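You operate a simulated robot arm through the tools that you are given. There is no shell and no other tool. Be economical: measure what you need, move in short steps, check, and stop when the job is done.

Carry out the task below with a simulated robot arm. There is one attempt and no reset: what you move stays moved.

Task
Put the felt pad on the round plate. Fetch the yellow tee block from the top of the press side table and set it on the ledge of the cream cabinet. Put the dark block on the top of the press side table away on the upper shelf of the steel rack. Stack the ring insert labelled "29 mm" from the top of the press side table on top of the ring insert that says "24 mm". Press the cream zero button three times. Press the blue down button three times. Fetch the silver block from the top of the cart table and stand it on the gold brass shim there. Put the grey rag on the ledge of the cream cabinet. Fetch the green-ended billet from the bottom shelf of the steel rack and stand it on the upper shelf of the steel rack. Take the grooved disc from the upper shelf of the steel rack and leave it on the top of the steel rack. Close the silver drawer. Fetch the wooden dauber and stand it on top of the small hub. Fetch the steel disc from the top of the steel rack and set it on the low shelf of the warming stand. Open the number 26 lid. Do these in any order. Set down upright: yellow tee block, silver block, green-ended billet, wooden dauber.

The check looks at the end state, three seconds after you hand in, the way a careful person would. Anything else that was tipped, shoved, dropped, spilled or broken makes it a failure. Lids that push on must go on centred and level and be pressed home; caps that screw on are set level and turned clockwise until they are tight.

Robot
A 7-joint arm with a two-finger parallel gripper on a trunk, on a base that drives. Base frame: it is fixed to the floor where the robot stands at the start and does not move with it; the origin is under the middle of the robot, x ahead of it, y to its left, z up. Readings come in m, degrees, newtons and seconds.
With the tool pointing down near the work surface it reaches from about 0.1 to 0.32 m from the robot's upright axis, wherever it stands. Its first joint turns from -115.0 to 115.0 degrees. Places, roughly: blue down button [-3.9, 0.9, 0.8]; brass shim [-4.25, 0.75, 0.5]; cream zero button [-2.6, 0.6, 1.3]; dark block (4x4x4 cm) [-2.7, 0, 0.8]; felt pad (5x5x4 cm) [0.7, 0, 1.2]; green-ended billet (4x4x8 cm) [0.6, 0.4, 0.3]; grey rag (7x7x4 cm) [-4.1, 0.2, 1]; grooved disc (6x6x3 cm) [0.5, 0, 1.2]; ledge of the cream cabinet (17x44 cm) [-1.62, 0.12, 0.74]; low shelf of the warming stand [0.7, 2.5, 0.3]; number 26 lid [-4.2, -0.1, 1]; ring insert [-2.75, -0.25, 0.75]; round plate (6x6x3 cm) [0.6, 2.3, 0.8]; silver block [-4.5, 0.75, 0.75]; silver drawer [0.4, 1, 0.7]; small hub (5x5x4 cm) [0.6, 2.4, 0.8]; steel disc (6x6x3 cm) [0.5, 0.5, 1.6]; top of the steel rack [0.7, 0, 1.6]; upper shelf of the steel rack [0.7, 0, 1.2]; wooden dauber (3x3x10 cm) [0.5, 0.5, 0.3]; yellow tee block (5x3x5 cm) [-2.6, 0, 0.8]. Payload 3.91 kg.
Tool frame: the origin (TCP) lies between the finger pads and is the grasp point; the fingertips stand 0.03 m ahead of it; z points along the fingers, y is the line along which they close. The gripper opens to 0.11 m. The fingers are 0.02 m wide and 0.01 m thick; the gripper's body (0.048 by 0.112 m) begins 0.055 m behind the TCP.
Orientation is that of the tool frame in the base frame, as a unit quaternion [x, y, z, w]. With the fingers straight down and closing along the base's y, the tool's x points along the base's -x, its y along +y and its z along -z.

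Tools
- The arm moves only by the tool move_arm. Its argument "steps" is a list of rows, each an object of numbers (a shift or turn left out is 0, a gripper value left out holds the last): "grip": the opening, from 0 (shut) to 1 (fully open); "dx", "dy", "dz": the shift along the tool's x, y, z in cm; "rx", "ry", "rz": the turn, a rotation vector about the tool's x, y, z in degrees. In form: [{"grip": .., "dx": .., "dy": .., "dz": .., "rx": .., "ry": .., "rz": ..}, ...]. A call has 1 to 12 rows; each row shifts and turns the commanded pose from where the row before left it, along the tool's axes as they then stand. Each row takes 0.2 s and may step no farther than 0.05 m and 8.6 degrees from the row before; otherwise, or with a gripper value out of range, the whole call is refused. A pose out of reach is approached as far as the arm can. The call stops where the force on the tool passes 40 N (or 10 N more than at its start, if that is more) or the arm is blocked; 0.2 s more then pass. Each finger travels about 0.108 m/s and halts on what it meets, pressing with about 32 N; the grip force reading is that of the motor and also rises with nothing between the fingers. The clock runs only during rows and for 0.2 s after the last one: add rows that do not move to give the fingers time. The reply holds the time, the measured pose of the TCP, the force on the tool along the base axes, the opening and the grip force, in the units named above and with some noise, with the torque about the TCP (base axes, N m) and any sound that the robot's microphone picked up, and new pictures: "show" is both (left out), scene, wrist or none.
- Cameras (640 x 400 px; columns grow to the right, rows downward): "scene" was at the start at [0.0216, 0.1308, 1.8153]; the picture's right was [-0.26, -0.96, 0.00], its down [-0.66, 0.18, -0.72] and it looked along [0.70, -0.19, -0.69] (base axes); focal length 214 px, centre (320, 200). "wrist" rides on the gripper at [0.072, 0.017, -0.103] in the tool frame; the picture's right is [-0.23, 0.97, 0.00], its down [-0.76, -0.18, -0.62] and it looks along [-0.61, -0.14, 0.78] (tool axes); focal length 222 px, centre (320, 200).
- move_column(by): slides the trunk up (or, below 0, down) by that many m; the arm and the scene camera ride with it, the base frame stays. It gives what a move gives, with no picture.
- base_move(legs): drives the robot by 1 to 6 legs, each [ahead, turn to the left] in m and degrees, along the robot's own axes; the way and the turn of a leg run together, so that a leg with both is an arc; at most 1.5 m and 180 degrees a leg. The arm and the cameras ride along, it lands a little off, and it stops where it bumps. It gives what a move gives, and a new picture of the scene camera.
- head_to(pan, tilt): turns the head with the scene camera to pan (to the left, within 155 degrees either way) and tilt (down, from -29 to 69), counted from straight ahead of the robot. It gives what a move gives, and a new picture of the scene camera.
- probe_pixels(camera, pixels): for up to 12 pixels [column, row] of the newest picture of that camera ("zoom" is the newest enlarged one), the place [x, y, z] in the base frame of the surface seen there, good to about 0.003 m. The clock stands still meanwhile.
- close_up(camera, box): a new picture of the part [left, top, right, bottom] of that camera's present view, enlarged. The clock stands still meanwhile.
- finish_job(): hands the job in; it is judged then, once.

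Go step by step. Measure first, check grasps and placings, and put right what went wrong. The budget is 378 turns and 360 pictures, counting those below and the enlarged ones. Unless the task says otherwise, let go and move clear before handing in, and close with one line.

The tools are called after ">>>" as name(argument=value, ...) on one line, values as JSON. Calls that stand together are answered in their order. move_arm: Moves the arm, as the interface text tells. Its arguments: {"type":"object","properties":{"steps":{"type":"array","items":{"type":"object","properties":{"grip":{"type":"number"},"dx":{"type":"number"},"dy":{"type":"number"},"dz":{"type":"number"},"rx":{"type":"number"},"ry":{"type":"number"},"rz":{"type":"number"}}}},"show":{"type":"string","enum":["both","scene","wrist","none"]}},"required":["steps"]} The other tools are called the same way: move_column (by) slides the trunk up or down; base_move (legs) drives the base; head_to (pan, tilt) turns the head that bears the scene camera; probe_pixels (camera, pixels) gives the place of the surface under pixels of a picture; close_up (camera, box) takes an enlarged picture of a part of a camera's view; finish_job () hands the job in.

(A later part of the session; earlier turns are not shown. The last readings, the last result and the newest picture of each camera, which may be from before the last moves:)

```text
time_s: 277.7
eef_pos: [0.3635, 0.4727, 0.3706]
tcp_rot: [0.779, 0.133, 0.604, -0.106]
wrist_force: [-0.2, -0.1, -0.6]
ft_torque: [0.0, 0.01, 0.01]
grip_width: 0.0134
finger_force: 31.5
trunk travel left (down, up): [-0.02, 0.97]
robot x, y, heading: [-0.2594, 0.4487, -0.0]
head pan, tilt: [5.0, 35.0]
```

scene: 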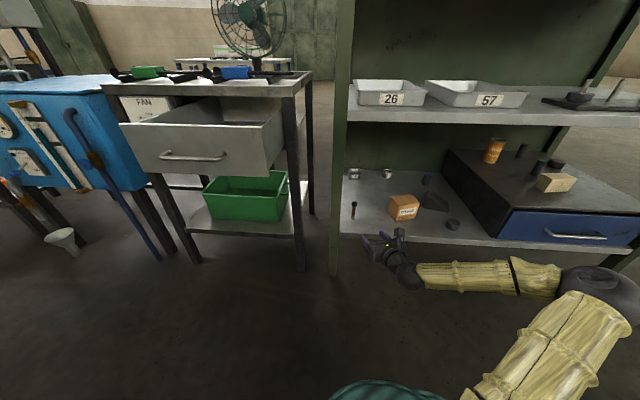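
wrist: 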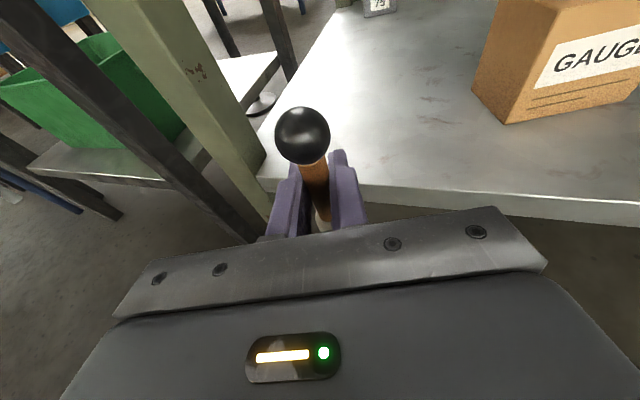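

Back off, turn north, and go to the warming stand.

>>> base_move(legs=[[-0.12, 0], [0, 88], [1.1, 0], [0.83, 0], [0, -88]])

>>> move_column(by=0.4)

>>> move_column(by=0.2)

>>> head_to(pan=5, tilt=42)

```text
time_s: 300.6
eef_pos: [0.3538, 2.3478, 0.3704]
tcp_rot: [0.781, 0.118, 0.606, -0.095]
wrist_force: [-0.7, 0.6, 0.1]
ft_torque: [0.0, -0.01, -0.02]
grip_width: 0.0132
finger_force: 32.3
trunk travel left (down, up): [-0.02, 0.97]
robot x, y, heading: [-0.2732, 2.3487, -2.0]
head pan, tilt: [5.0, 35.0]
```

scene: 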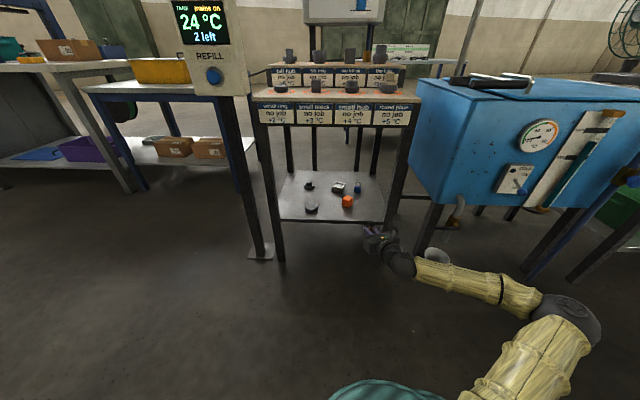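

```text
time_s: 304.4
eef_pos: [0.354, 2.3478, 0.7707]
tcp_rot: [0.781, 0.119, 0.606, -0.095]
wrist_force: [-0.3, -0.2, -0.8]
ft_torque: [0.01, 0.01, -0.01]
grip_width: 0.0134
finger_force: 31.6
trunk travel left (down, up): [-0.42, 0.57]
robot x, y, heading: [-0.2772, 2.3462, -2.0]
head pan, tilt: [5.0, 35.0]
```

```text
time_s: 306.6
eef_pos: [0.3532, 2.3478, 0.9701]
tcp_rot: [0.781, 0.118, 0.606, -0.095]
wrist_force: [-0.5, -0.8, -1.3]
ft_torque: [-0.02, -0.01, 0.0]
grip_width: 0.0133
finger_force: 32.2
trunk travel left (down, up): [-0.62, 0.37]
robot x, y, heading: [-0.2748, 2.3489, -2.1]
head pan, tilt: [5.0, 35.0]
```

```text
time_s: 307.3
eef_pos: [0.3534, 2.3482, 0.971]
tcp_rot: [0.781, 0.119, 0.606, -0.095]
wrist_force: [0.2, -0.1, -0.1]
ft_torque: [-0.03, -0.01, 0.02]
grip_width: 0.0134
finger_force: 31.7
trunk travel left (down, up): [-0.62, 0.37]
robot x, y, heading: [-0.275, 2.3481, -2.1]
head pan, tilt: [5.0, 42.0]
```

scene: 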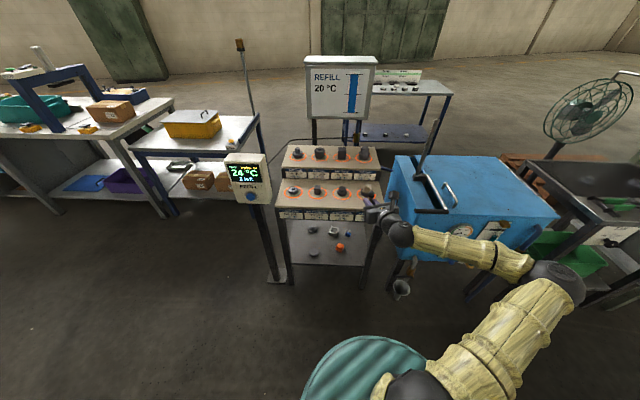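

>>> close_up(camera="scene", box=[310, 170, 390, 220])

```text
8.00 times, centred on (350, 195) of scene
```

zoom: 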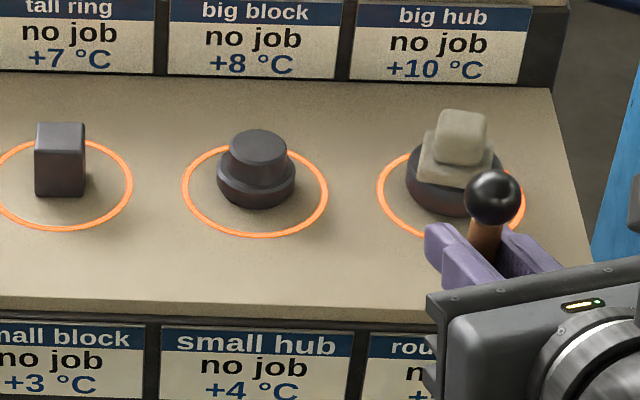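

>>> probe_pixels(camera="zoom", pixels=[[258, 145], [232, 147], [284, 147], [258, 132], [258, 158], [258, 205], [462, 120], [490, 180], [491, 195], [487, 235]])

```text
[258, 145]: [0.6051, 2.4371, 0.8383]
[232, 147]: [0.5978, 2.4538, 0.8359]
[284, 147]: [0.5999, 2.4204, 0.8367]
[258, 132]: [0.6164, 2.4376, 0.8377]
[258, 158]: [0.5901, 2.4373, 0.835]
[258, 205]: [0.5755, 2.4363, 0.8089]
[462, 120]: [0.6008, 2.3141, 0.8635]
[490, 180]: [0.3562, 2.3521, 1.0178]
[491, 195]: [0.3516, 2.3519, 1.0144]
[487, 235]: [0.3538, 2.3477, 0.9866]
```

Hub top centre (0.603,2.437), z 0.837. Shift left first, then drive in 0.15 m.

>>> move_arm(steps=[{"dy": -4}, {"dy": -4}], show="none")

>>> base_move(legs=[[0.15, 2]])

```text
time_s: 307.9
eef_pos: [0.3319, 2.4236, 0.9732]
tcp_rot: [0.781, 0.118, 0.606, -0.095]
wrist_force: [-0.4, 0.0, -0.4]
ft_torque: [0.02, 0.01, -0.01]
grip_width: 0.0133
finger_force: 31.9
trunk travel left (down, up): [-0.62, 0.37]
robot x, y, heading: [-0.2723, 2.35, -2.2]
head pan, tilt: [5.0, 42.0]
```

```text
time_s: 309.4
eef_pos: [0.476, 2.4402, 0.9727]
tcp_rot: [0.78, 0.132, 0.603, -0.105]
wrist_force: [-0.1, -0.2, -0.5]
ft_torque: [-0.01, -0.02, -0.01]
grip_width: 0.0134
finger_force: 31.8
trunk travel left (down, up): [-0.62, 0.37]
robot x, y, heading: [-0.1254, 2.3474, -0.0]
head pan, tilt: [5.0, 42.0]
```

scene: 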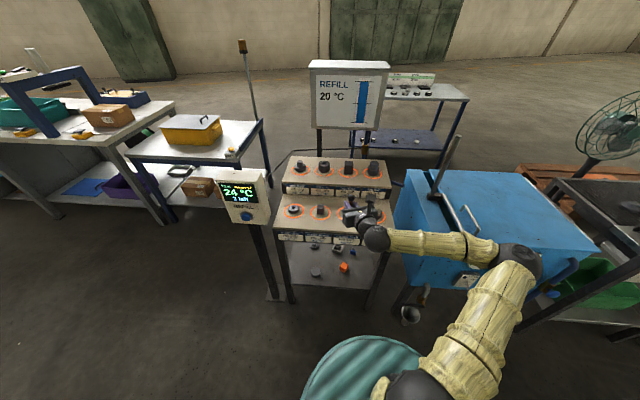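

>>> move_arm(steps=[{"dy": 4.5}, {"dz": 4}, {"dz": 4}, {"dz": 4}], show="wrist")

>>> close_up(camera="scene", box=[310, 160, 410, 235])

```text
time_s: 310.4
eef_pos: [0.5998, 2.4365, 0.9416]
tcp_rot: [0.779, 0.132, 0.604, -0.106]
wrist_force: [0.6, 0.4, -0.1]
ft_torque: [-0.03, 0.01, -0.01]
grip_width: 0.0136
finger_force: 32.7
trunk travel left (down, up): [-0.62, 0.37]
robot x, y, heading: [-0.1246, 2.3426, -0.0]
head pan, tilt: [5.0, 42.0]
```

wrist: 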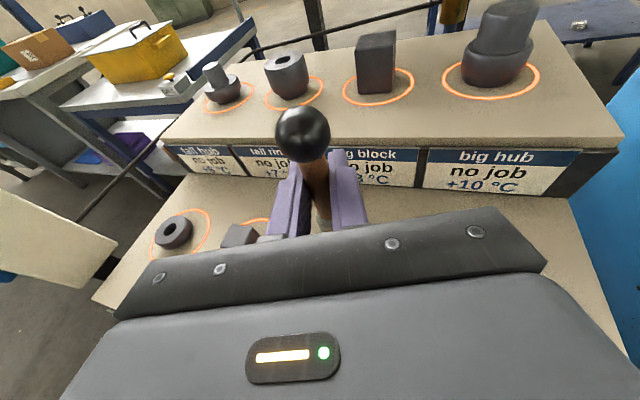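

```text
5.33 times, centred on (360, 198) of scene
```

zoom: 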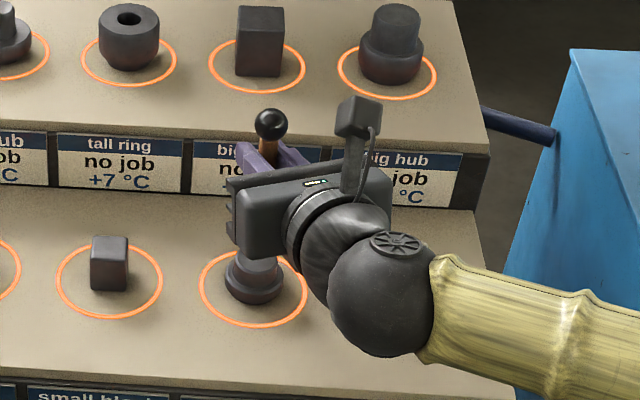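

>>> probe_pixels(camera="zoom", pixels=[[270, 120], [257, 125], [283, 125], [264, 147]])

>>> move_arm(steps=[{"dx": -2.6, "dz": 0.66}, {"dx": -2.4, "dz": 0.61}, {"dx": -0.29, "dz": 0.07}, {"dx": -0.1, "dz": 0.025}], show="none")

```text
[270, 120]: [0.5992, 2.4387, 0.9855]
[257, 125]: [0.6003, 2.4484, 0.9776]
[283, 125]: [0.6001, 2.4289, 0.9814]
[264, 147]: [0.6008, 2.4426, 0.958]
```

```text
time_s: 311.4
eef_pos: [0.6006, 2.4376, 0.8864]
tcp_rot: [0.778, 0.132, 0.605, -0.105]
wrist_force: [-0.2, -0.3, -0.4]
ft_torque: [-0.03, 0.02, 0.02]
grip_width: 0.013
finger_force: 31.9
trunk travel left (down, up): [-0.62, 0.37]
robot x, y, heading: [-0.1246, 2.3475, -0.1]
head pan, tilt: [5.0, 42.0]
```

Ball axis matches the hub centre. Lower to contact.

>>> move_arm(steps=[{"dx": -0.15, "dz": 0.04}, {"dx": -0.1, "dz": 0.025}, {"dx": -0.1, "dz": 0.025}], show="none")

```text
time_s: 312.2
eef_pos: [0.6004, 2.437, 0.8828]
tcp_rot: [0.779, 0.132, 0.604, -0.106]
wrist_force: [-0.1, -0.3, -0.1]
ft_torque: [0.03, -0.01, -0.01]
grip_width: 0.0134
finger_force: 31.9
trunk travel left (down, up): [-0.62, 0.37]
robot x, y, heading: [-0.1248, 2.3404, -0.2]
head pan, tilt: [5.0, 42.0]
```

>>> move_arm(steps=[{"dx": -0.1, "dz": 0.025}, {"dx": -0.06, "dz": 0.015}], show="none")

```text
time_s: 312.8
eef_pos: [0.5998, 2.4371, 0.8829]
tcp_rot: [0.778, 0.133, 0.605, -0.106]
wrist_force: [0.7, 1.9, 3.9]
ft_torque: [0.03, -0.11, 0.01]
grip_width: 0.0131
finger_force: 31.6
trunk travel left (down, up): [-0.62, 0.37]
robot x, y, heading: [-0.1253, 2.3444, -0.6]
head pan, tilt: [5.0, 42.0]
```

Contact. Open and withdraw straight back.

>>> move_arm(steps=[{"grip": 0.3}, {"grip": 0.5}, {"grip": 0.5}, {"dz": -3.87, "dx": -1.0}, {"dz": -3.87, "dx": -1.0}, {"dz": -3.87, "dx": -1.0}], show="wrist")

```text
time_s: 314.2
eef_pos: [0.4863, 2.3983, 0.8812]
tcp_rot: [0.779, 0.132, 0.604, -0.105]
wrist_force: [0.5, -0.4, 0.1]
ft_torque: [0.02, 0.02, 0.03]
grip_width: 0.0553
finger_force: 0.1
trunk travel left (down, up): [-0.62, 0.37]
robot x, y, heading: [-0.126, 2.3421, 0.2]
head pan, tilt: [5.0, 42.0]
```

wrist: 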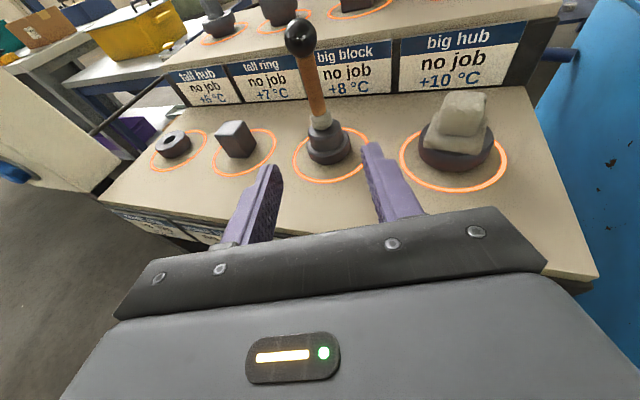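

Dauber stands on the hub. Next: the silver drawer. Back off and drive to y≈1.03.

>>> base_move(legs=[[-0.25, 0], [0, -90], [1.3, 0], [0, 90]])

>>> move_arm(steps=[{"rx": -6.44, "rz": 1.73, "grip": 0}, {"rx": -6.44, "rz": 1.73}, {"rx": -6.44, "rz": 1.73}, {"ry": 7.5}, {"ry": 7.5}], show="scene")

```text
time_s: 334.7
eef_pos: [0.2192, 1.1177, 0.88]
tcp_rot: [0.777, 0.141, 0.603, -0.113]
wrist_force: [0.5, -0.4, 0.4]
ft_torque: [0.0, 0.01, -0.02]
grip_width: 0.0551
finger_force: 0.0
trunk travel left (down, up): [-0.62, 0.37]
robot x, y, heading: [-0.3938, 1.048, 1.4]
head pan, tilt: [5.0, 42.0]
```

scene: 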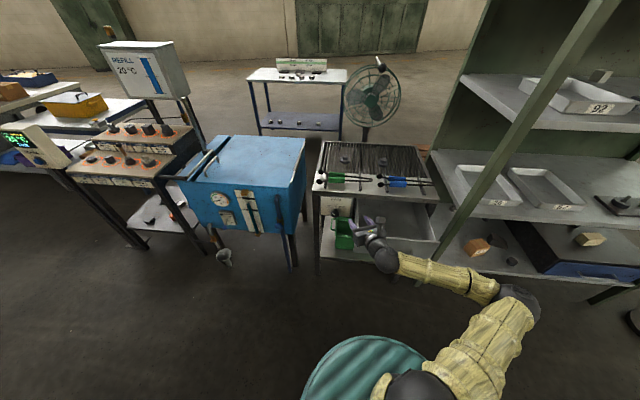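

```text
time_s: 335.9
eef_pos: [0.1997, 1.1184, 0.8999]
tcp_rot: [0.692, 0.007, 0.722, -0.01]
wrist_force: [0.1, 1.3, -0.1]
ft_torque: [-0.02, -0.01, 0.01]
grip_width: 0.0
finger_force: 31.9
trunk travel left (down, up): [-0.62, 0.37]
robot x, y, heading: [-0.3905, 1.0472, 1.6]
head pan, tilt: [5.0, 42.0]
```

scene: 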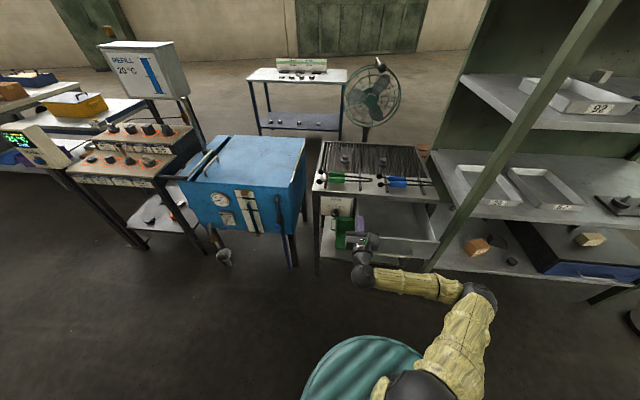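

>>> close_up(camera="scene", box=[300, 130, 480, 300])

>>> close_up(camera="wrist", box=[0, 0, 640, 400])

```text
2.35 times, centred on (390, 215) of scene
```

zoom: 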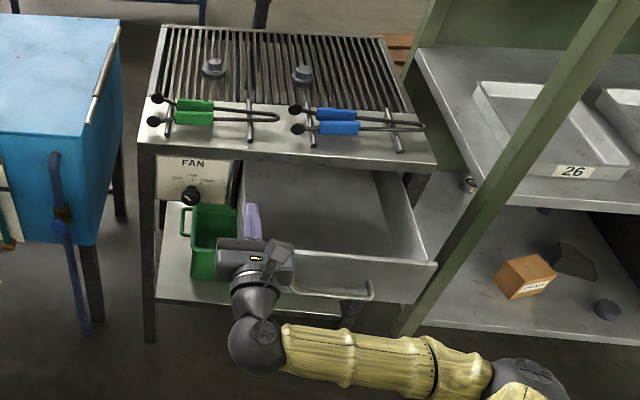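

```text
1.00 times, centred on (320, 200) of wrist (not enlarged: the box is as wide or as high as the picture)
```

zoom: 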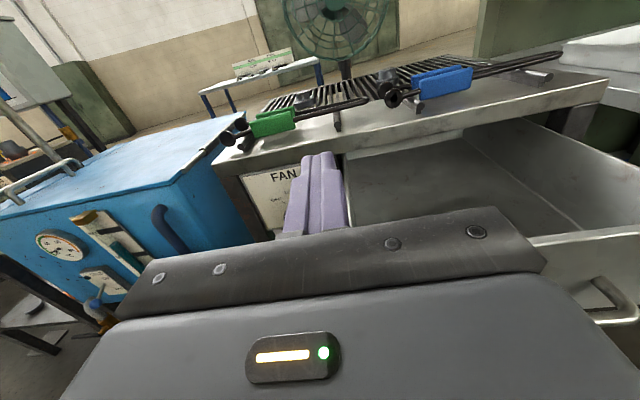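

>>> probe_pixels(camera="scene", pixels=[[435, 241], [432, 257], [425, 245], [415, 245], [400, 238], [405, 250], [390, 252], [380, 253], [420, 254], [350, 195], [390, 236], [428, 262]])

```text
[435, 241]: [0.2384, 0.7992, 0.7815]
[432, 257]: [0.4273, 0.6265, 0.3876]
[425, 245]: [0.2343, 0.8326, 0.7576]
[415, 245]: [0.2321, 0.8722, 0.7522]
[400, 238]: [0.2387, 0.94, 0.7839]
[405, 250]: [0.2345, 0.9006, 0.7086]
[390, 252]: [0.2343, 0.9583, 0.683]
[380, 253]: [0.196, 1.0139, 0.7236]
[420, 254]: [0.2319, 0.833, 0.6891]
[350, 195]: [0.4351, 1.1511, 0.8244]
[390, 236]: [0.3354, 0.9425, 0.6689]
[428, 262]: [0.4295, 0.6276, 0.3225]
```

Drawer front at x=0.234, centre y≈0.95, top 0.784, handle around z 0.70-0.73. Position the shut fingers above the handle in front of it.

>>> move_arm(steps=[{"ry": -2.5, "dz": -4}, {"dz": -2.5}, {"dy": 5}, {"dy": 5}, {"dy": 5}, {"dy": 1.8}, {"dx": -5}, {"dx": -5}, {"dx": -4.2}], show="both")

```text
time_s: 337.9
eef_pos: [0.1171, 0.9071, 0.7931]
tcp_rot: [0.7, 0.075, 0.709, 0.051]
wrist_force: [0.7, 0.0, 0.1]
ft_torque: [-0.02, -0.03, 0.0]
grip_width: 0.0
finger_force: 32.3
trunk travel left (down, up): [-0.62, 0.37]
robot x, y, heading: [-0.3933, 1.045, 1.3]
head pan, tilt: [5.0, 42.0]
stopped in row 9: the arm was blocked; the commanded pose is now the measured one
```

scene: 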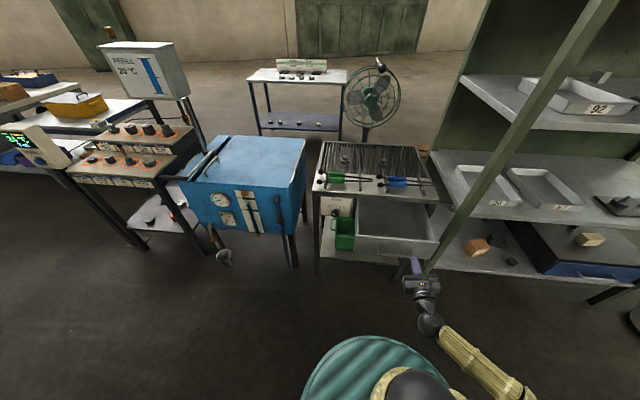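
wrist: 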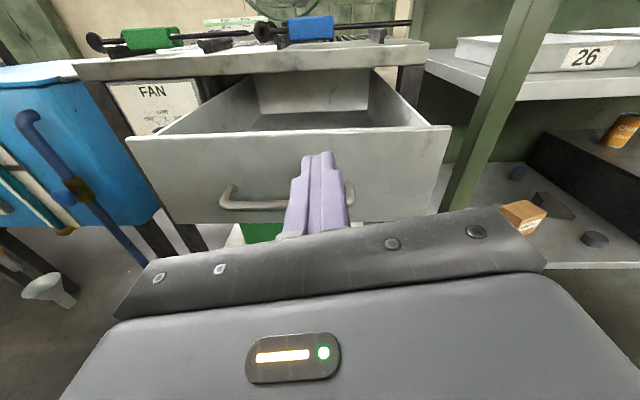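

The arm is near its fold limit and slightly rolled. Lower with the trunk instead, fix roll, and centre.

>>> move_column(by=-0.04)

>>> move_arm(steps=[{"dz": 3}, {"rz": 5}, {"rz": 5}, {"dy": -4}], show="wrist")

```text
time_s: 338.8
eef_pos: [0.12, 0.9081, 0.7532]
tcp_rot: [0.701, 0.076, 0.708, 0.052]
wrist_force: [0.8, 0.1, -0.1]
ft_torque: [-0.02, 0.01, 0.0]
grip_width: 0.0
finger_force: 32.2
trunk travel left (down, up): [-0.58, 0.41]
robot x, y, heading: [-0.3909, 1.0497, 1.7]
head pan, tilt: [5.0, 42.0]
```

```text
time_s: 339.9
eef_pos: [0.1215, 0.9087, 0.7761]
tcp_rot: [0.7, 0.061, 0.709, 0.048]
wrist_force: [-0.8, 0.0, 0.3]
ft_torque: [-0.03, 0.05, -0.03]
grip_width: 0.0
finger_force: 31.7
trunk travel left (down, up): [-0.58, 0.41]
robot x, y, heading: [-0.3901, 1.0495, 1.9]
head pan, tilt: [5.0, 42.0]
stopped in row 4: the arm was blocked; the commanded pose is now the measured one
```

wrist: 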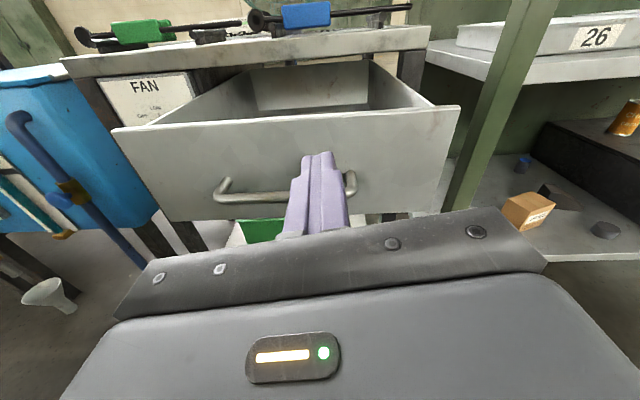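

>>> move_arm(steps=[{"dx": 4}, {"dx": 4}, {"dy": -4}, {"dy": -3}, {"dz": 3}, {"rz": 5}], show="none")

```text
time_s: 341.3
eef_pos: [0.1529, 0.9808, 0.8487]
tcp_rot: [0.701, 0.044, 0.711, 0.035]
wrist_force: [0.4, 0.2, -0.2]
ft_torque: [-0.02, 0.03, 0.02]
grip_width: 0.0
finger_force: 32.1
trunk travel left (down, up): [-0.58, 0.41]
robot x, y, heading: [-0.389, 1.0491, 1.3]
head pan, tilt: [5.0, 42.0]
```

Free now. Lower the trunk 9 cm and push forward with the arm.

>>> move_column(by=-0.093)

>>> move_arm(steps=[{"dy": 2.5}, {"dz": 4}, {"dz": 4}, {"dz": 4}, {"dz": 4}], show="both")

```text
time_s: 342.5
eef_pos: [0.1535, 0.9838, 0.7564]
tcp_rot: [0.701, 0.046, 0.711, 0.032]
wrist_force: [-0.7, -0.5, 0.3]
ft_torque: [0.02, 0.0, -0.01]
grip_width: 0.0
finger_force: 32.2
trunk travel left (down, up): [-0.487, 0.503]
robot x, y, heading: [-0.3899, 1.0476, 1.4]
head pan, tilt: [5.0, 42.0]
```

```text
time_s: 343.7
eef_pos: [0.3094, 0.9596, 0.7588]
tcp_rot: [0.702, 0.034, 0.711, 0.026]
wrist_force: [-0.1, -0.2, -0.2]
ft_torque: [0.01, -0.01, 0.04]
grip_width: 0.0
finger_force: 31.8
trunk travel left (down, up): [-0.487, 0.503]
robot x, y, heading: [-0.3908, 1.0483, 1.5]
head pan, tilt: [5.0, 42.0]
```

scene: 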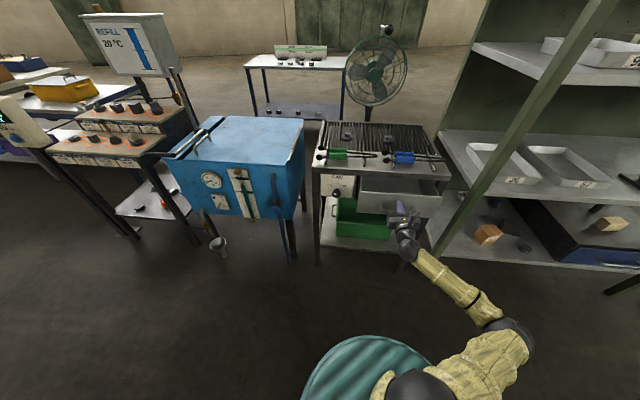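
wrist: 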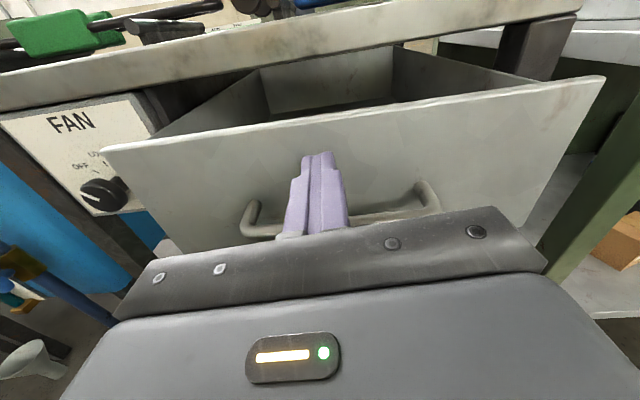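

The drawer is sliding in. Keep pushing until it seats.

>>> move_arm(steps=[{"dz": 4}, {"dz": 3}, {"dz": 2}, {"dz": 2}, {"dz": 1}], show="both")

```text
time_s: 344.6
eef_pos: [0.3846, 0.9511, 0.7798]
tcp_rot: [0.692, 0.029, 0.72, 0.031]
wrist_force: [-0.4, 0.5, 0.1]
ft_torque: [-0.04, -0.03, -0.02]
grip_width: 0.0
finger_force: 32.1
trunk travel left (down, up): [-0.487, 0.503]
robot x, y, heading: [-0.3898, 1.0479, 1.7]
head pan, tilt: [5.0, 42.0]
stopped in row 4: the force on the tool passed its limit at 73 N (the readings are from after the stop); the commanded pose is now the measured one
```

scene: 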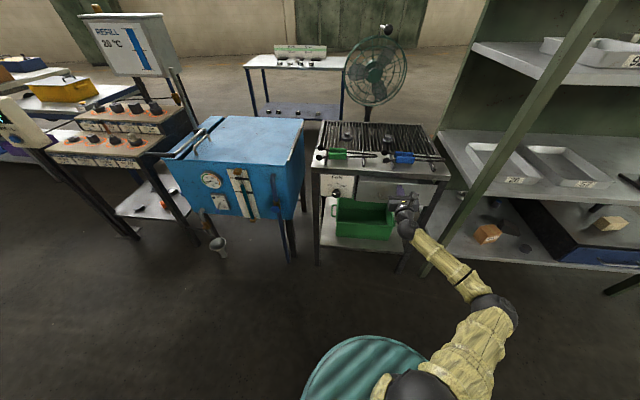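
wrist: 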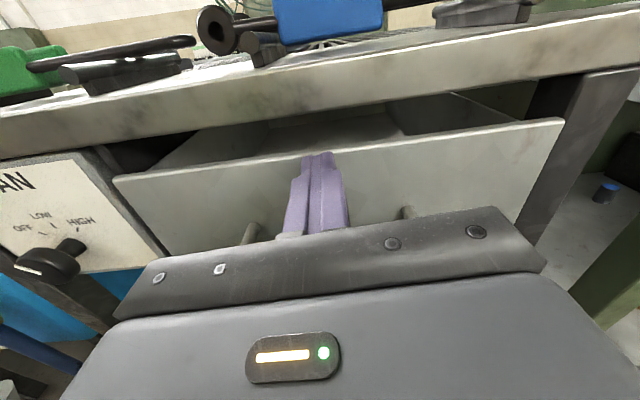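

>>> probe_pixels(camera="wrist", pixels=[[200, 200], [450, 160], [130, 180], [550, 130], [300, 110], [480, 75], [150, 130], [60, 180], [540, 160]])

```text
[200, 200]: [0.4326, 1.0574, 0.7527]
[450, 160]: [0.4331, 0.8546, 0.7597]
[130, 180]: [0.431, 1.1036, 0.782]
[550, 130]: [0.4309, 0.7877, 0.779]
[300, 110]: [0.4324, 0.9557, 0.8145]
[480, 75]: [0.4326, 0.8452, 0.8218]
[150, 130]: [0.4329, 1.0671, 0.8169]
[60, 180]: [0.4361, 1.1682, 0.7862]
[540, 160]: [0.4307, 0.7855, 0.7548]
```

The drawer front is flush with the apron at x=0.432: closed. Retract, then look towards the west side where the press and cabinets are.

>>> move_arm(steps=[{"dz": -5}, {"dz": -5}, {"dz": -5}, {"dx": 5}, {"dx": 5}], show="none")

>>> head_to(pan=125, tilt=25)

>>> move_column(by=0.4)

>>> head_to(pan=150, tilt=30)

```text
time_s: 345.8
eef_pos: [0.2338, 0.9604, 0.8744]
tcp_rot: [0.692, 0.031, 0.72, 0.03]
wrist_force: [0.1, 0.1, -0.9]
ft_torque: [0.01, 0.03, 0.0]
grip_width: 0.0
finger_force: 31.8
trunk travel left (down, up): [-0.487, 0.503]
robot x, y, heading: [-0.3916, 1.048, 1.4]
head pan, tilt: [5.0, 42.0]
```

```text
time_s: 347.8
eef_pos: [0.2348, 0.9606, 0.8743]
tcp_rot: [0.692, 0.03, 0.72, 0.031]
wrist_force: [-0.3, -0.2, -0.3]
ft_torque: [0.01, 0.01, -0.02]
grip_width: 0.0
finger_force: 32.1
trunk travel left (down, up): [-0.487, 0.503]
robot x, y, heading: [-0.3876, 1.0484, 1.2]
head pan, tilt: [125.0, 25.0]
```

scene: 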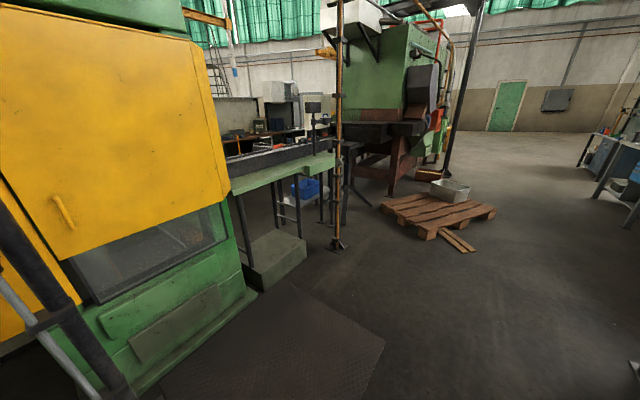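

```text
time_s: 351.7
eef_pos: [0.2349, 0.9614, 1.2751]
tcp_rot: [0.692, 0.03, 0.72, 0.031]
wrist_force: [0.2, -0.4, 0.7]
ft_torque: [0.01, -0.02, 0.02]
grip_width: 0.0001
finger_force: 32.1
trunk travel left (down, up): [-0.887, 0.103]
robot x, y, heading: [-0.394, 1.0477, 1.5]
head pan, tilt: [125.0, 25.0]
```

```text
time_s: 352.6
eef_pos: [0.2346, 0.9602, 1.2745]
tcp_rot: [0.692, 0.03, 0.72, 0.032]
wrist_force: [0.3, 0.2, 0.2]
ft_torque: [-0.02, -0.02, -0.01]
grip_width: 0.0
finger_force: 32.6
trunk travel left (down, up): [-0.887, 0.103]
robot x, y, heading: [-0.3896, 1.0465, 1.4]
head pan, tilt: [150.0, 30.0]
```

scene: 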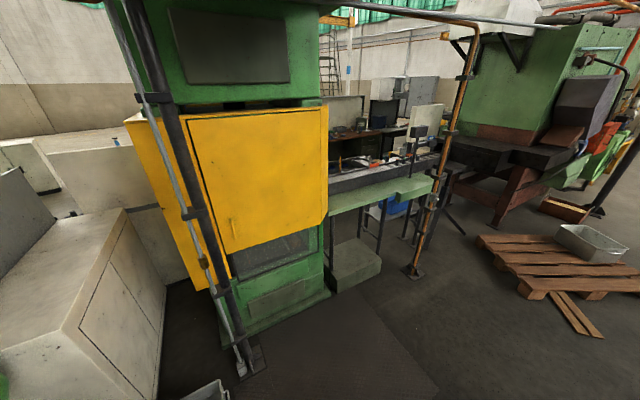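

>>> probe_pixels(camera="scene", pixels=[[65, 330], [122, 210], [162, 380], [30, 190], [230, 330], [245, 365], [215, 395], [325, 230], [350, 290], [415, 275], [400, 180], [100, 160]])

```text
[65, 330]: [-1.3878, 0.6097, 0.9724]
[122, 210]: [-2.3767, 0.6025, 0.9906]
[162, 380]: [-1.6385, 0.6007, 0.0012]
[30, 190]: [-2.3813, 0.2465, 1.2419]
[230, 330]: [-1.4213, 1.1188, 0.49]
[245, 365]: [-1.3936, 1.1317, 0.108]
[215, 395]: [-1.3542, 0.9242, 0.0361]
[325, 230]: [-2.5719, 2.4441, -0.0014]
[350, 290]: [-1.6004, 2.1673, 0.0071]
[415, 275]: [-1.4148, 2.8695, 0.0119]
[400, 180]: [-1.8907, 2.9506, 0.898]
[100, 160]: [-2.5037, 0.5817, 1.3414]
```

The cream cabinet occupies x -1.39..-2.38, y up to 0.60; its working side must be reached from the south. Drive back towards the start area and look southwest.

>>> base_move(legs=[[0, -78], [1.05, 0], [0, -10]])

>>> head_to(pan=-75, tilt=20)

>>> head_to(pan=-30, tilt=25)

```text
time_s: 364.6
eef_pos: [-0.1911, -0.6084, 1.2753]
tcp_rot: [0.522, -0.455, 0.501, 0.52]
wrist_force: [-0.1, -0.4, -0.5]
ft_torque: [0.0, -0.01, 0.0]
grip_width: 0.0
finger_force: 32.4
trunk travel left (down, up): [-0.887, 0.103]
robot x, y, heading: [-0.1333, 0.021, -85.9]
head pan, tilt: [150.0, 30.0]
```

scene: 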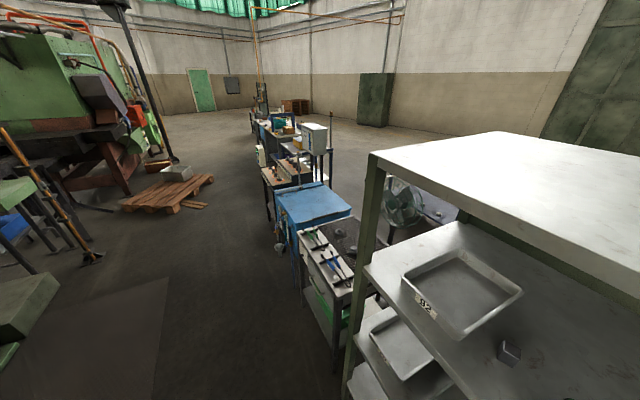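

```text
time_s: 367.8
eef_pos: [-0.192, -0.6076, 1.2764]
tcp_rot: [0.521, -0.456, 0.5, 0.52]
wrist_force: [-0.3, 0.2, -0.5]
ft_torque: [0.02, 0.02, -0.03]
grip_width: 0.0001
finger_force: 32.2
trunk travel left (down, up): [-0.887, 0.103]
robot x, y, heading: [-0.1296, 0.0185, -85.9]
head pan, tilt: [-75.0, 20.0]
```

scene: 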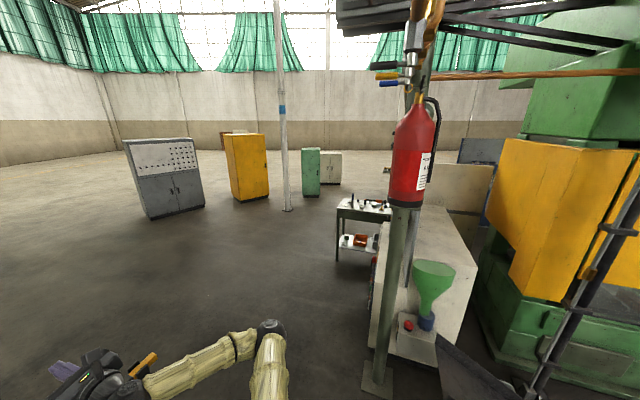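

```text
time_s: 369.0
eef_pos: [-0.1902, -0.6063, 1.2768]
tcp_rot: [0.522, -0.455, 0.501, 0.519]
wrist_force: [0.5, 0.3, -0.2]
ft_torque: [0.01, 0.04, 0.0]
grip_width: 0.0001
finger_force: 31.5
trunk travel left (down, up): [-0.887, 0.103]
robot x, y, heading: [-0.1329, 0.0177, -85.8]
head pan, tilt: [-30.0, 25.0]
```

scene: 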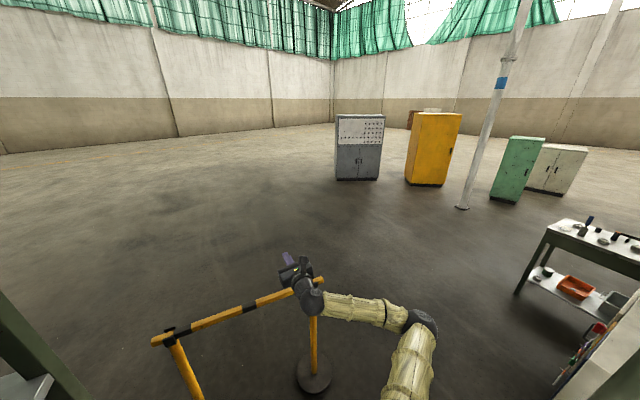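

>>> probe_pixels(camera="scene", pixels=[[313, 375], [548, 232], [640, 270], [518, 293], [575, 375], [462, 207], [180, 395], [608, 235]])

>>> head_to(pan=-65, tilt=30)

>>> probe_pixels(camera="scene", pixels=[[300, 260], [320, 260], [340, 370], [360, 190]])

```text
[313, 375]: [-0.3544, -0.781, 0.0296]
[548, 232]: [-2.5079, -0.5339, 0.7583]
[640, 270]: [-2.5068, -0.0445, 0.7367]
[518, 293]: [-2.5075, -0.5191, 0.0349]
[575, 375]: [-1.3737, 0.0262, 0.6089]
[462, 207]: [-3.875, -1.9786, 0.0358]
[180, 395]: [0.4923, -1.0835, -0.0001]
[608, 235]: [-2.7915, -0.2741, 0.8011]
```

```text
time_s: 370.0
eef_pos: [-0.1914, -0.6073, 1.2757]
tcp_rot: [0.522, -0.456, 0.501, 0.52]
wrist_force: [-0.1, 0.4, 0.5]
ft_torque: [-0.03, 0.02, -0.01]
grip_width: 0.0
finger_force: 31.8
trunk travel left (down, up): [-0.887, 0.103]
robot x, y, heading: [-0.1356, 0.0217, -86.1]
head pan, tilt: [-65.0, 30.0]
```

scene: 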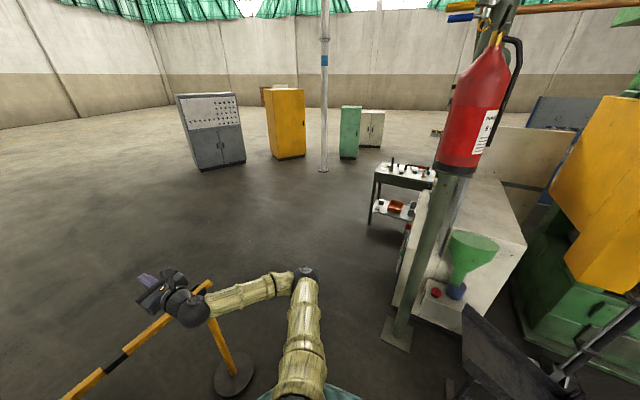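

```text
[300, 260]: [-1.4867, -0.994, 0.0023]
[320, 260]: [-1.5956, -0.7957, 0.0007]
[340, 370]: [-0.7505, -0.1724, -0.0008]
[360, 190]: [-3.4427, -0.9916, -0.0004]
```

>>> probe_pixels(camera="scene", pixels=[[390, 345], [383, 325], [410, 350], [400, 320], [395, 300], [365, 222], [230, 385], [470, 160]])

```text
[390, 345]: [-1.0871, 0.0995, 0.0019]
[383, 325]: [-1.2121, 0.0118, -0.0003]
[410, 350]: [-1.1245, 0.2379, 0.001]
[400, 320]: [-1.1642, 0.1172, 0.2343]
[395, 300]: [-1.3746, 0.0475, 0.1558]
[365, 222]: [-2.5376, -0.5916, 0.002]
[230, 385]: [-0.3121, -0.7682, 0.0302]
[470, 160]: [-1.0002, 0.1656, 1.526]
```

The extinguisher post is at (-1.16,0.13), barrier foot at (-0.33,-0.78). Drive through the gap to about (-1.2,-0.75).

>>> base_move(legs=[[0, -58], [1.3, 0]])

>>> head_to(pan=-50, tilt=20)

```text
time_s: 381.2
eef_pos: [-1.725, -1.0249, 1.2768]
tcp_rot: [0.236, -0.651, 0.187, 0.697]
wrist_force: [0.2, 0.8, 0.3]
ft_torque: [0.0, 0.0, -0.04]
grip_width: 0.0001
finger_force: 31.6
trunk travel left (down, up): [-0.887, 0.103]
robot x, y, heading: [-1.1624, -0.7395, -143.8]
head pan, tilt: [-65.0, 30.0]
```

scene: 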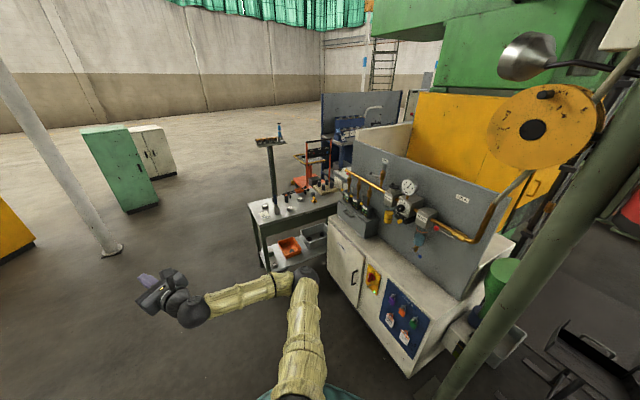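

```text
time_s: 381.9
eef_pos: [-1.7248, -1.0253, 1.2753]
tcp_rot: [0.237, -0.65, 0.187, 0.697]
wrist_force: [0.0, 0.6, -0.5]
ft_torque: [-0.02, -0.02, 0.0]
grip_width: 0.0002
finger_force: 31.9
trunk travel left (down, up): [-0.887, 0.103]
robot x, y, heading: [-1.164, -0.7432, -143.6]
head pan, tilt: [-50.0, 20.0]
```

scene: 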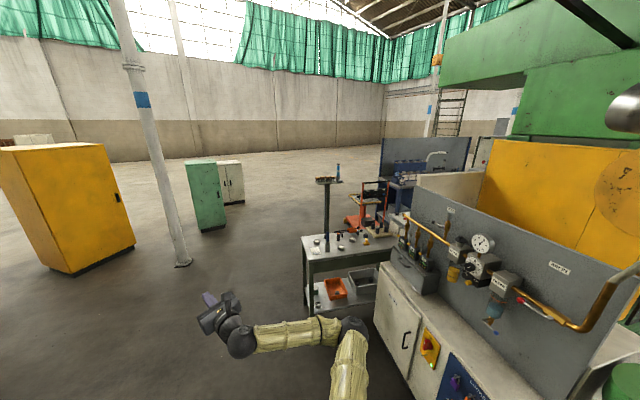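

The cabinet's ledge faces south, and the press side table is beyond. Zoom in on the table and ledge.

>>> close_up(camera="scene", box=[290, 160, 490, 300])

>>> probe_pixels(camera="scene", pixels=[[310, 250], [300, 240], [395, 240], [385, 232], [392, 280], [420, 300], [460, 350], [328, 240], [410, 290], [380, 268]])

```text
2.86 times, centred on (390, 230) of scene
```

zoom: 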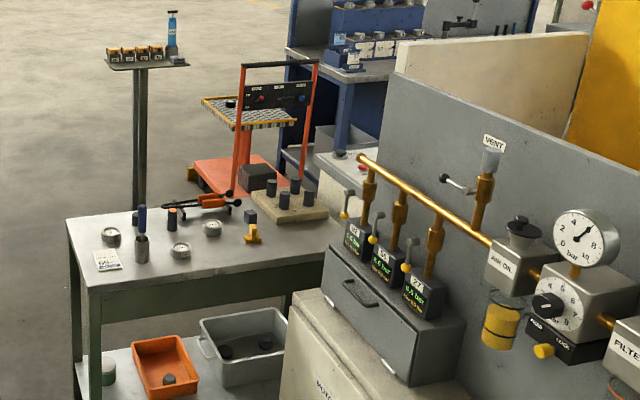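

```text
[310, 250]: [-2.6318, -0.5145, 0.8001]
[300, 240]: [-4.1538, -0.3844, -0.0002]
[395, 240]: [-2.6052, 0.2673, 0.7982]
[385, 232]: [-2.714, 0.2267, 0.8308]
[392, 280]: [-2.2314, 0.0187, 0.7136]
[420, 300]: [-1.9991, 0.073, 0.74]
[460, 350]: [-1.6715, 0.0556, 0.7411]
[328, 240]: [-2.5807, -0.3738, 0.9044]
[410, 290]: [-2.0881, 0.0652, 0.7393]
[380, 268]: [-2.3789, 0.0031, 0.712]
```

Drive nearer to the table's east side and look.

>>> base_move(legs=[[0, -58], [0.8, 0], [0, 22]])

>>> head_to(pan=0, tilt=45)

```text
time_s: 392.3
eef_pos: [-2.526, -0.2987, 1.2756]
tcp_rot: [0.013, -0.692, -0.049, 0.72]
wrist_force: [-0.4, 0.4, -0.2]
ft_torque: [-0.02, -0.02, -0.02]
grip_width: 0.0
finger_force: 31.9
trunk travel left (down, up): [-0.887, 0.103]
robot x, y, heading: [-1.9055, -0.4169, 178.5]
head pan, tilt: [-50.0, 20.0]
```

scene: 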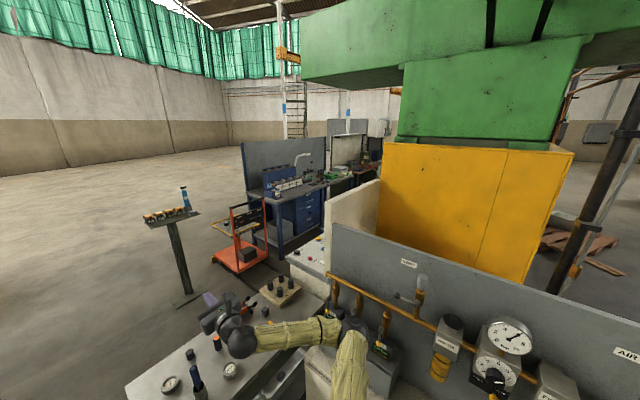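

```text
time_s: 393.5
eef_pos: [-2.5252, -0.2984, 1.2765]
tcp_rot: [0.012, -0.692, -0.05, 0.72]
wrist_force: [-1.0, 0.1, 0.4]
ft_torque: [0.01, 0.01, 0.04]
grip_width: 0.0002
finger_force: 31.7
trunk travel left (down, up): [-0.887, 0.103]
robot x, y, heading: [-1.9063, -0.4188, 178.6]
head pan, tilt: [0.0, 45.0]
```

scene: 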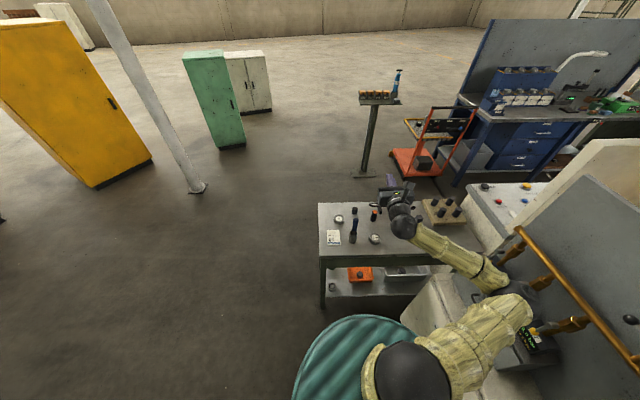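

The arm blocks the view and its elbow is near the valve panel. Swing it left and pull back a little, then zoom on the table.

>>> move_arm(steps=[{"dy": -5}, {"dy": -5}, {"dy": -5}, {"dy": -5}], show="scene")

>>> close_up(camera="scene", box=[310, 180, 490, 300])

```text
time_s: 394.5
eef_pos: [-2.5361, -0.4983, 1.2596]
tcp_rot: [0.013, -0.692, -0.05, 0.72]
wrist_force: [-0.4, 1.1, 0.0]
ft_torque: [0.0, 0.01, 0.0]
grip_width: 0.0
finger_force: 31.9
trunk travel left (down, up): [-0.887, 0.103]
robot x, y, heading: [-1.9039, -0.4199, 178.6]
head pan, tilt: [0.0, 45.0]
```

scene: 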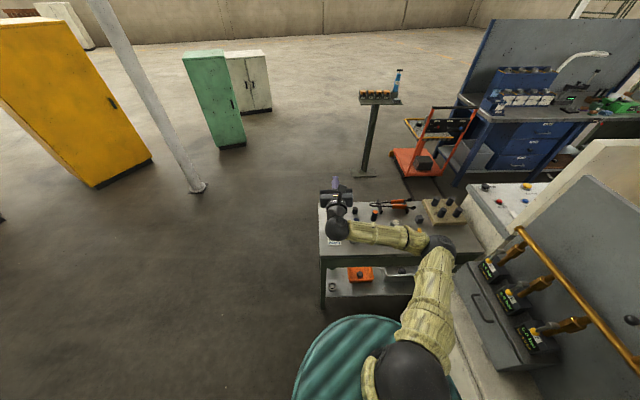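

```text
3.33 times, centred on (400, 240) of scene
```

zoom: 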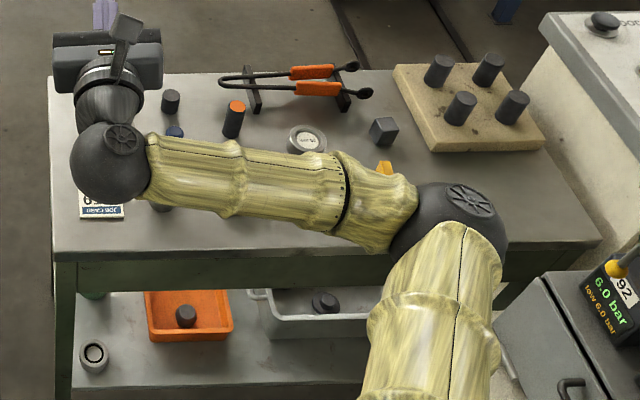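

>>> probe_pixels(camera="zoom", pixels=[[383, 125], [370, 120], [396, 122], [385, 140], [384, 165], [307, 140], [440, 110], [540, 150], [560, 60], [600, 235], [70, 245], [234, 120]])

>>> close_up(camera="wrist", box=[0, 0, 640, 400])

```text
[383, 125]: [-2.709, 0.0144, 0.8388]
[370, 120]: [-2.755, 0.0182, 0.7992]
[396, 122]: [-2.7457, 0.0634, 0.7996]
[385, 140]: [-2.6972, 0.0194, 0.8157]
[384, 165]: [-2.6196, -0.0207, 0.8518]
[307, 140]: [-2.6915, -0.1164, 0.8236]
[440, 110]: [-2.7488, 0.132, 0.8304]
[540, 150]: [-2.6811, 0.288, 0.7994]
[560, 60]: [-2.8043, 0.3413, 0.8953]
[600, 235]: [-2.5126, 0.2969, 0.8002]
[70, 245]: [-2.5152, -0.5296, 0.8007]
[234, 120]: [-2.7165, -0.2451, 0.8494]
```

```text
1.00 times, centred on (320, 200) of wrist (not enlarged: the box is as wide or as high as the picture)
```

zoom: 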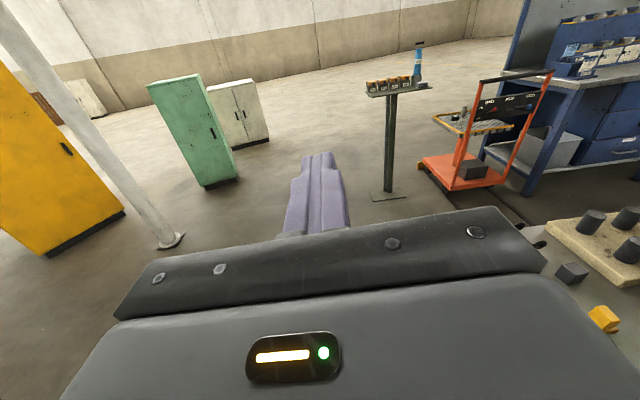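

>>> probe_pixels(camera="scene", pixels=[[439, 245], [400, 370], [340, 228], [433, 290], [540, 330], [520, 235], [500, 265], [620, 200], [480, 280], [580, 370]])

```text
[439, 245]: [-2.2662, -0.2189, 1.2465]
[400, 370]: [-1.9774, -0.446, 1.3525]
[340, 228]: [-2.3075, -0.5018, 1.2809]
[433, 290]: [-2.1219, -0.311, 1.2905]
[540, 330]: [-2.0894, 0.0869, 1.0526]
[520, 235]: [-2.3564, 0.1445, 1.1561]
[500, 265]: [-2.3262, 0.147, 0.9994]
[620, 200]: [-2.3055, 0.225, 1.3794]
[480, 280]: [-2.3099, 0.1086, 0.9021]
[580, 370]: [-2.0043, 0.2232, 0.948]
```

Shoulder is around (-1.98,-0.45,1.28); with the arm nearly straight the elbow stays off the panel. Pitch down and swing towards the tee.

>>> move_arm(steps=[{"ry": -7.5}, {"ry": -7.5}, {"ry": -7.5}, {"ry": -7.5}, {"dy": 5, "grip": 0.8}, {"dy": 5}, {"dy": 5}, {"dy": 5}, {"dy": 5}, {"dy": 5}], show="both")

```text
time_s: 396.7
eef_pos: [-2.5193, -0.199, 1.2844]
tcp_rot: [0.001, 0.855, 0.05, -0.516]
wrist_force: [0.8, -0.2, 0.7]
ft_torque: [-0.01, 0.0, 0.01]
grip_width: 0.0881
finger_force: 0.0
trunk travel left (down, up): [-0.887, 0.103]
robot x, y, heading: [-1.9086, -0.4151, 178.2]
head pan, tilt: [0.0, 45.0]
```

scene: 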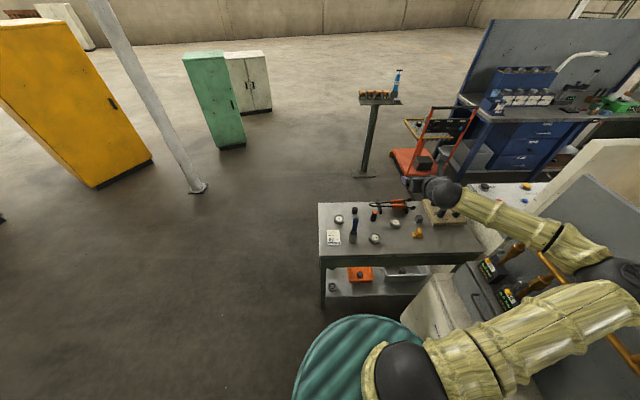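
wrist: 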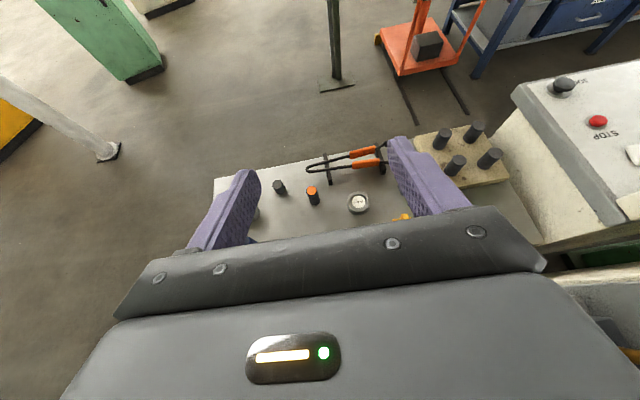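

The elbow swings out to the right (610,260). Lower the hand to stretch the arm, which draws the elbow in.

>>> move_arm(steps=[{"dx": -4.3, "dz": 2.5}, {"dx": -4.3, "dz": 2.5}, {"dx": -4.3, "dz": 2.5}, {"dx": -4.3, "dz": 2.5}], show="both")

```text
time_s: 397.7
eef_pos: [-2.5287, -0.1796, 1.0879]
tcp_rot: [0.0, 0.855, 0.051, -0.516]
wrist_force: [-0.4, -0.3, 0.2]
ft_torque: [-0.01, -0.02, -0.01]
grip_width: 0.0879
finger_force: 0.0
trunk travel left (down, up): [-0.887, 0.103]
robot x, y, heading: [-1.9073, -0.4198, 178.5]
head pan, tilt: [0.0, 45.0]
```

scene: 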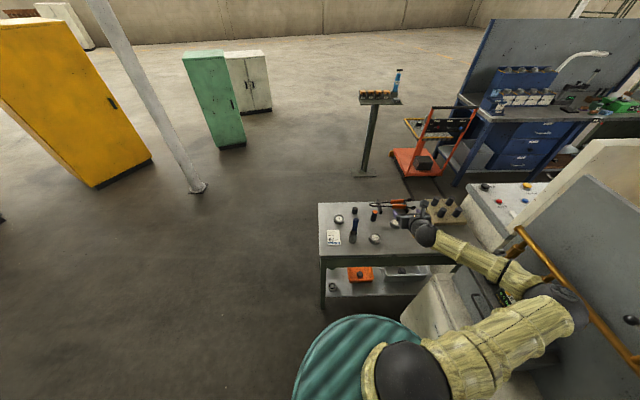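
wrist: 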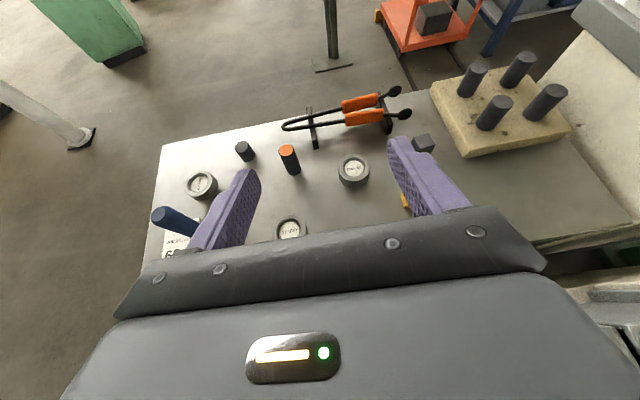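

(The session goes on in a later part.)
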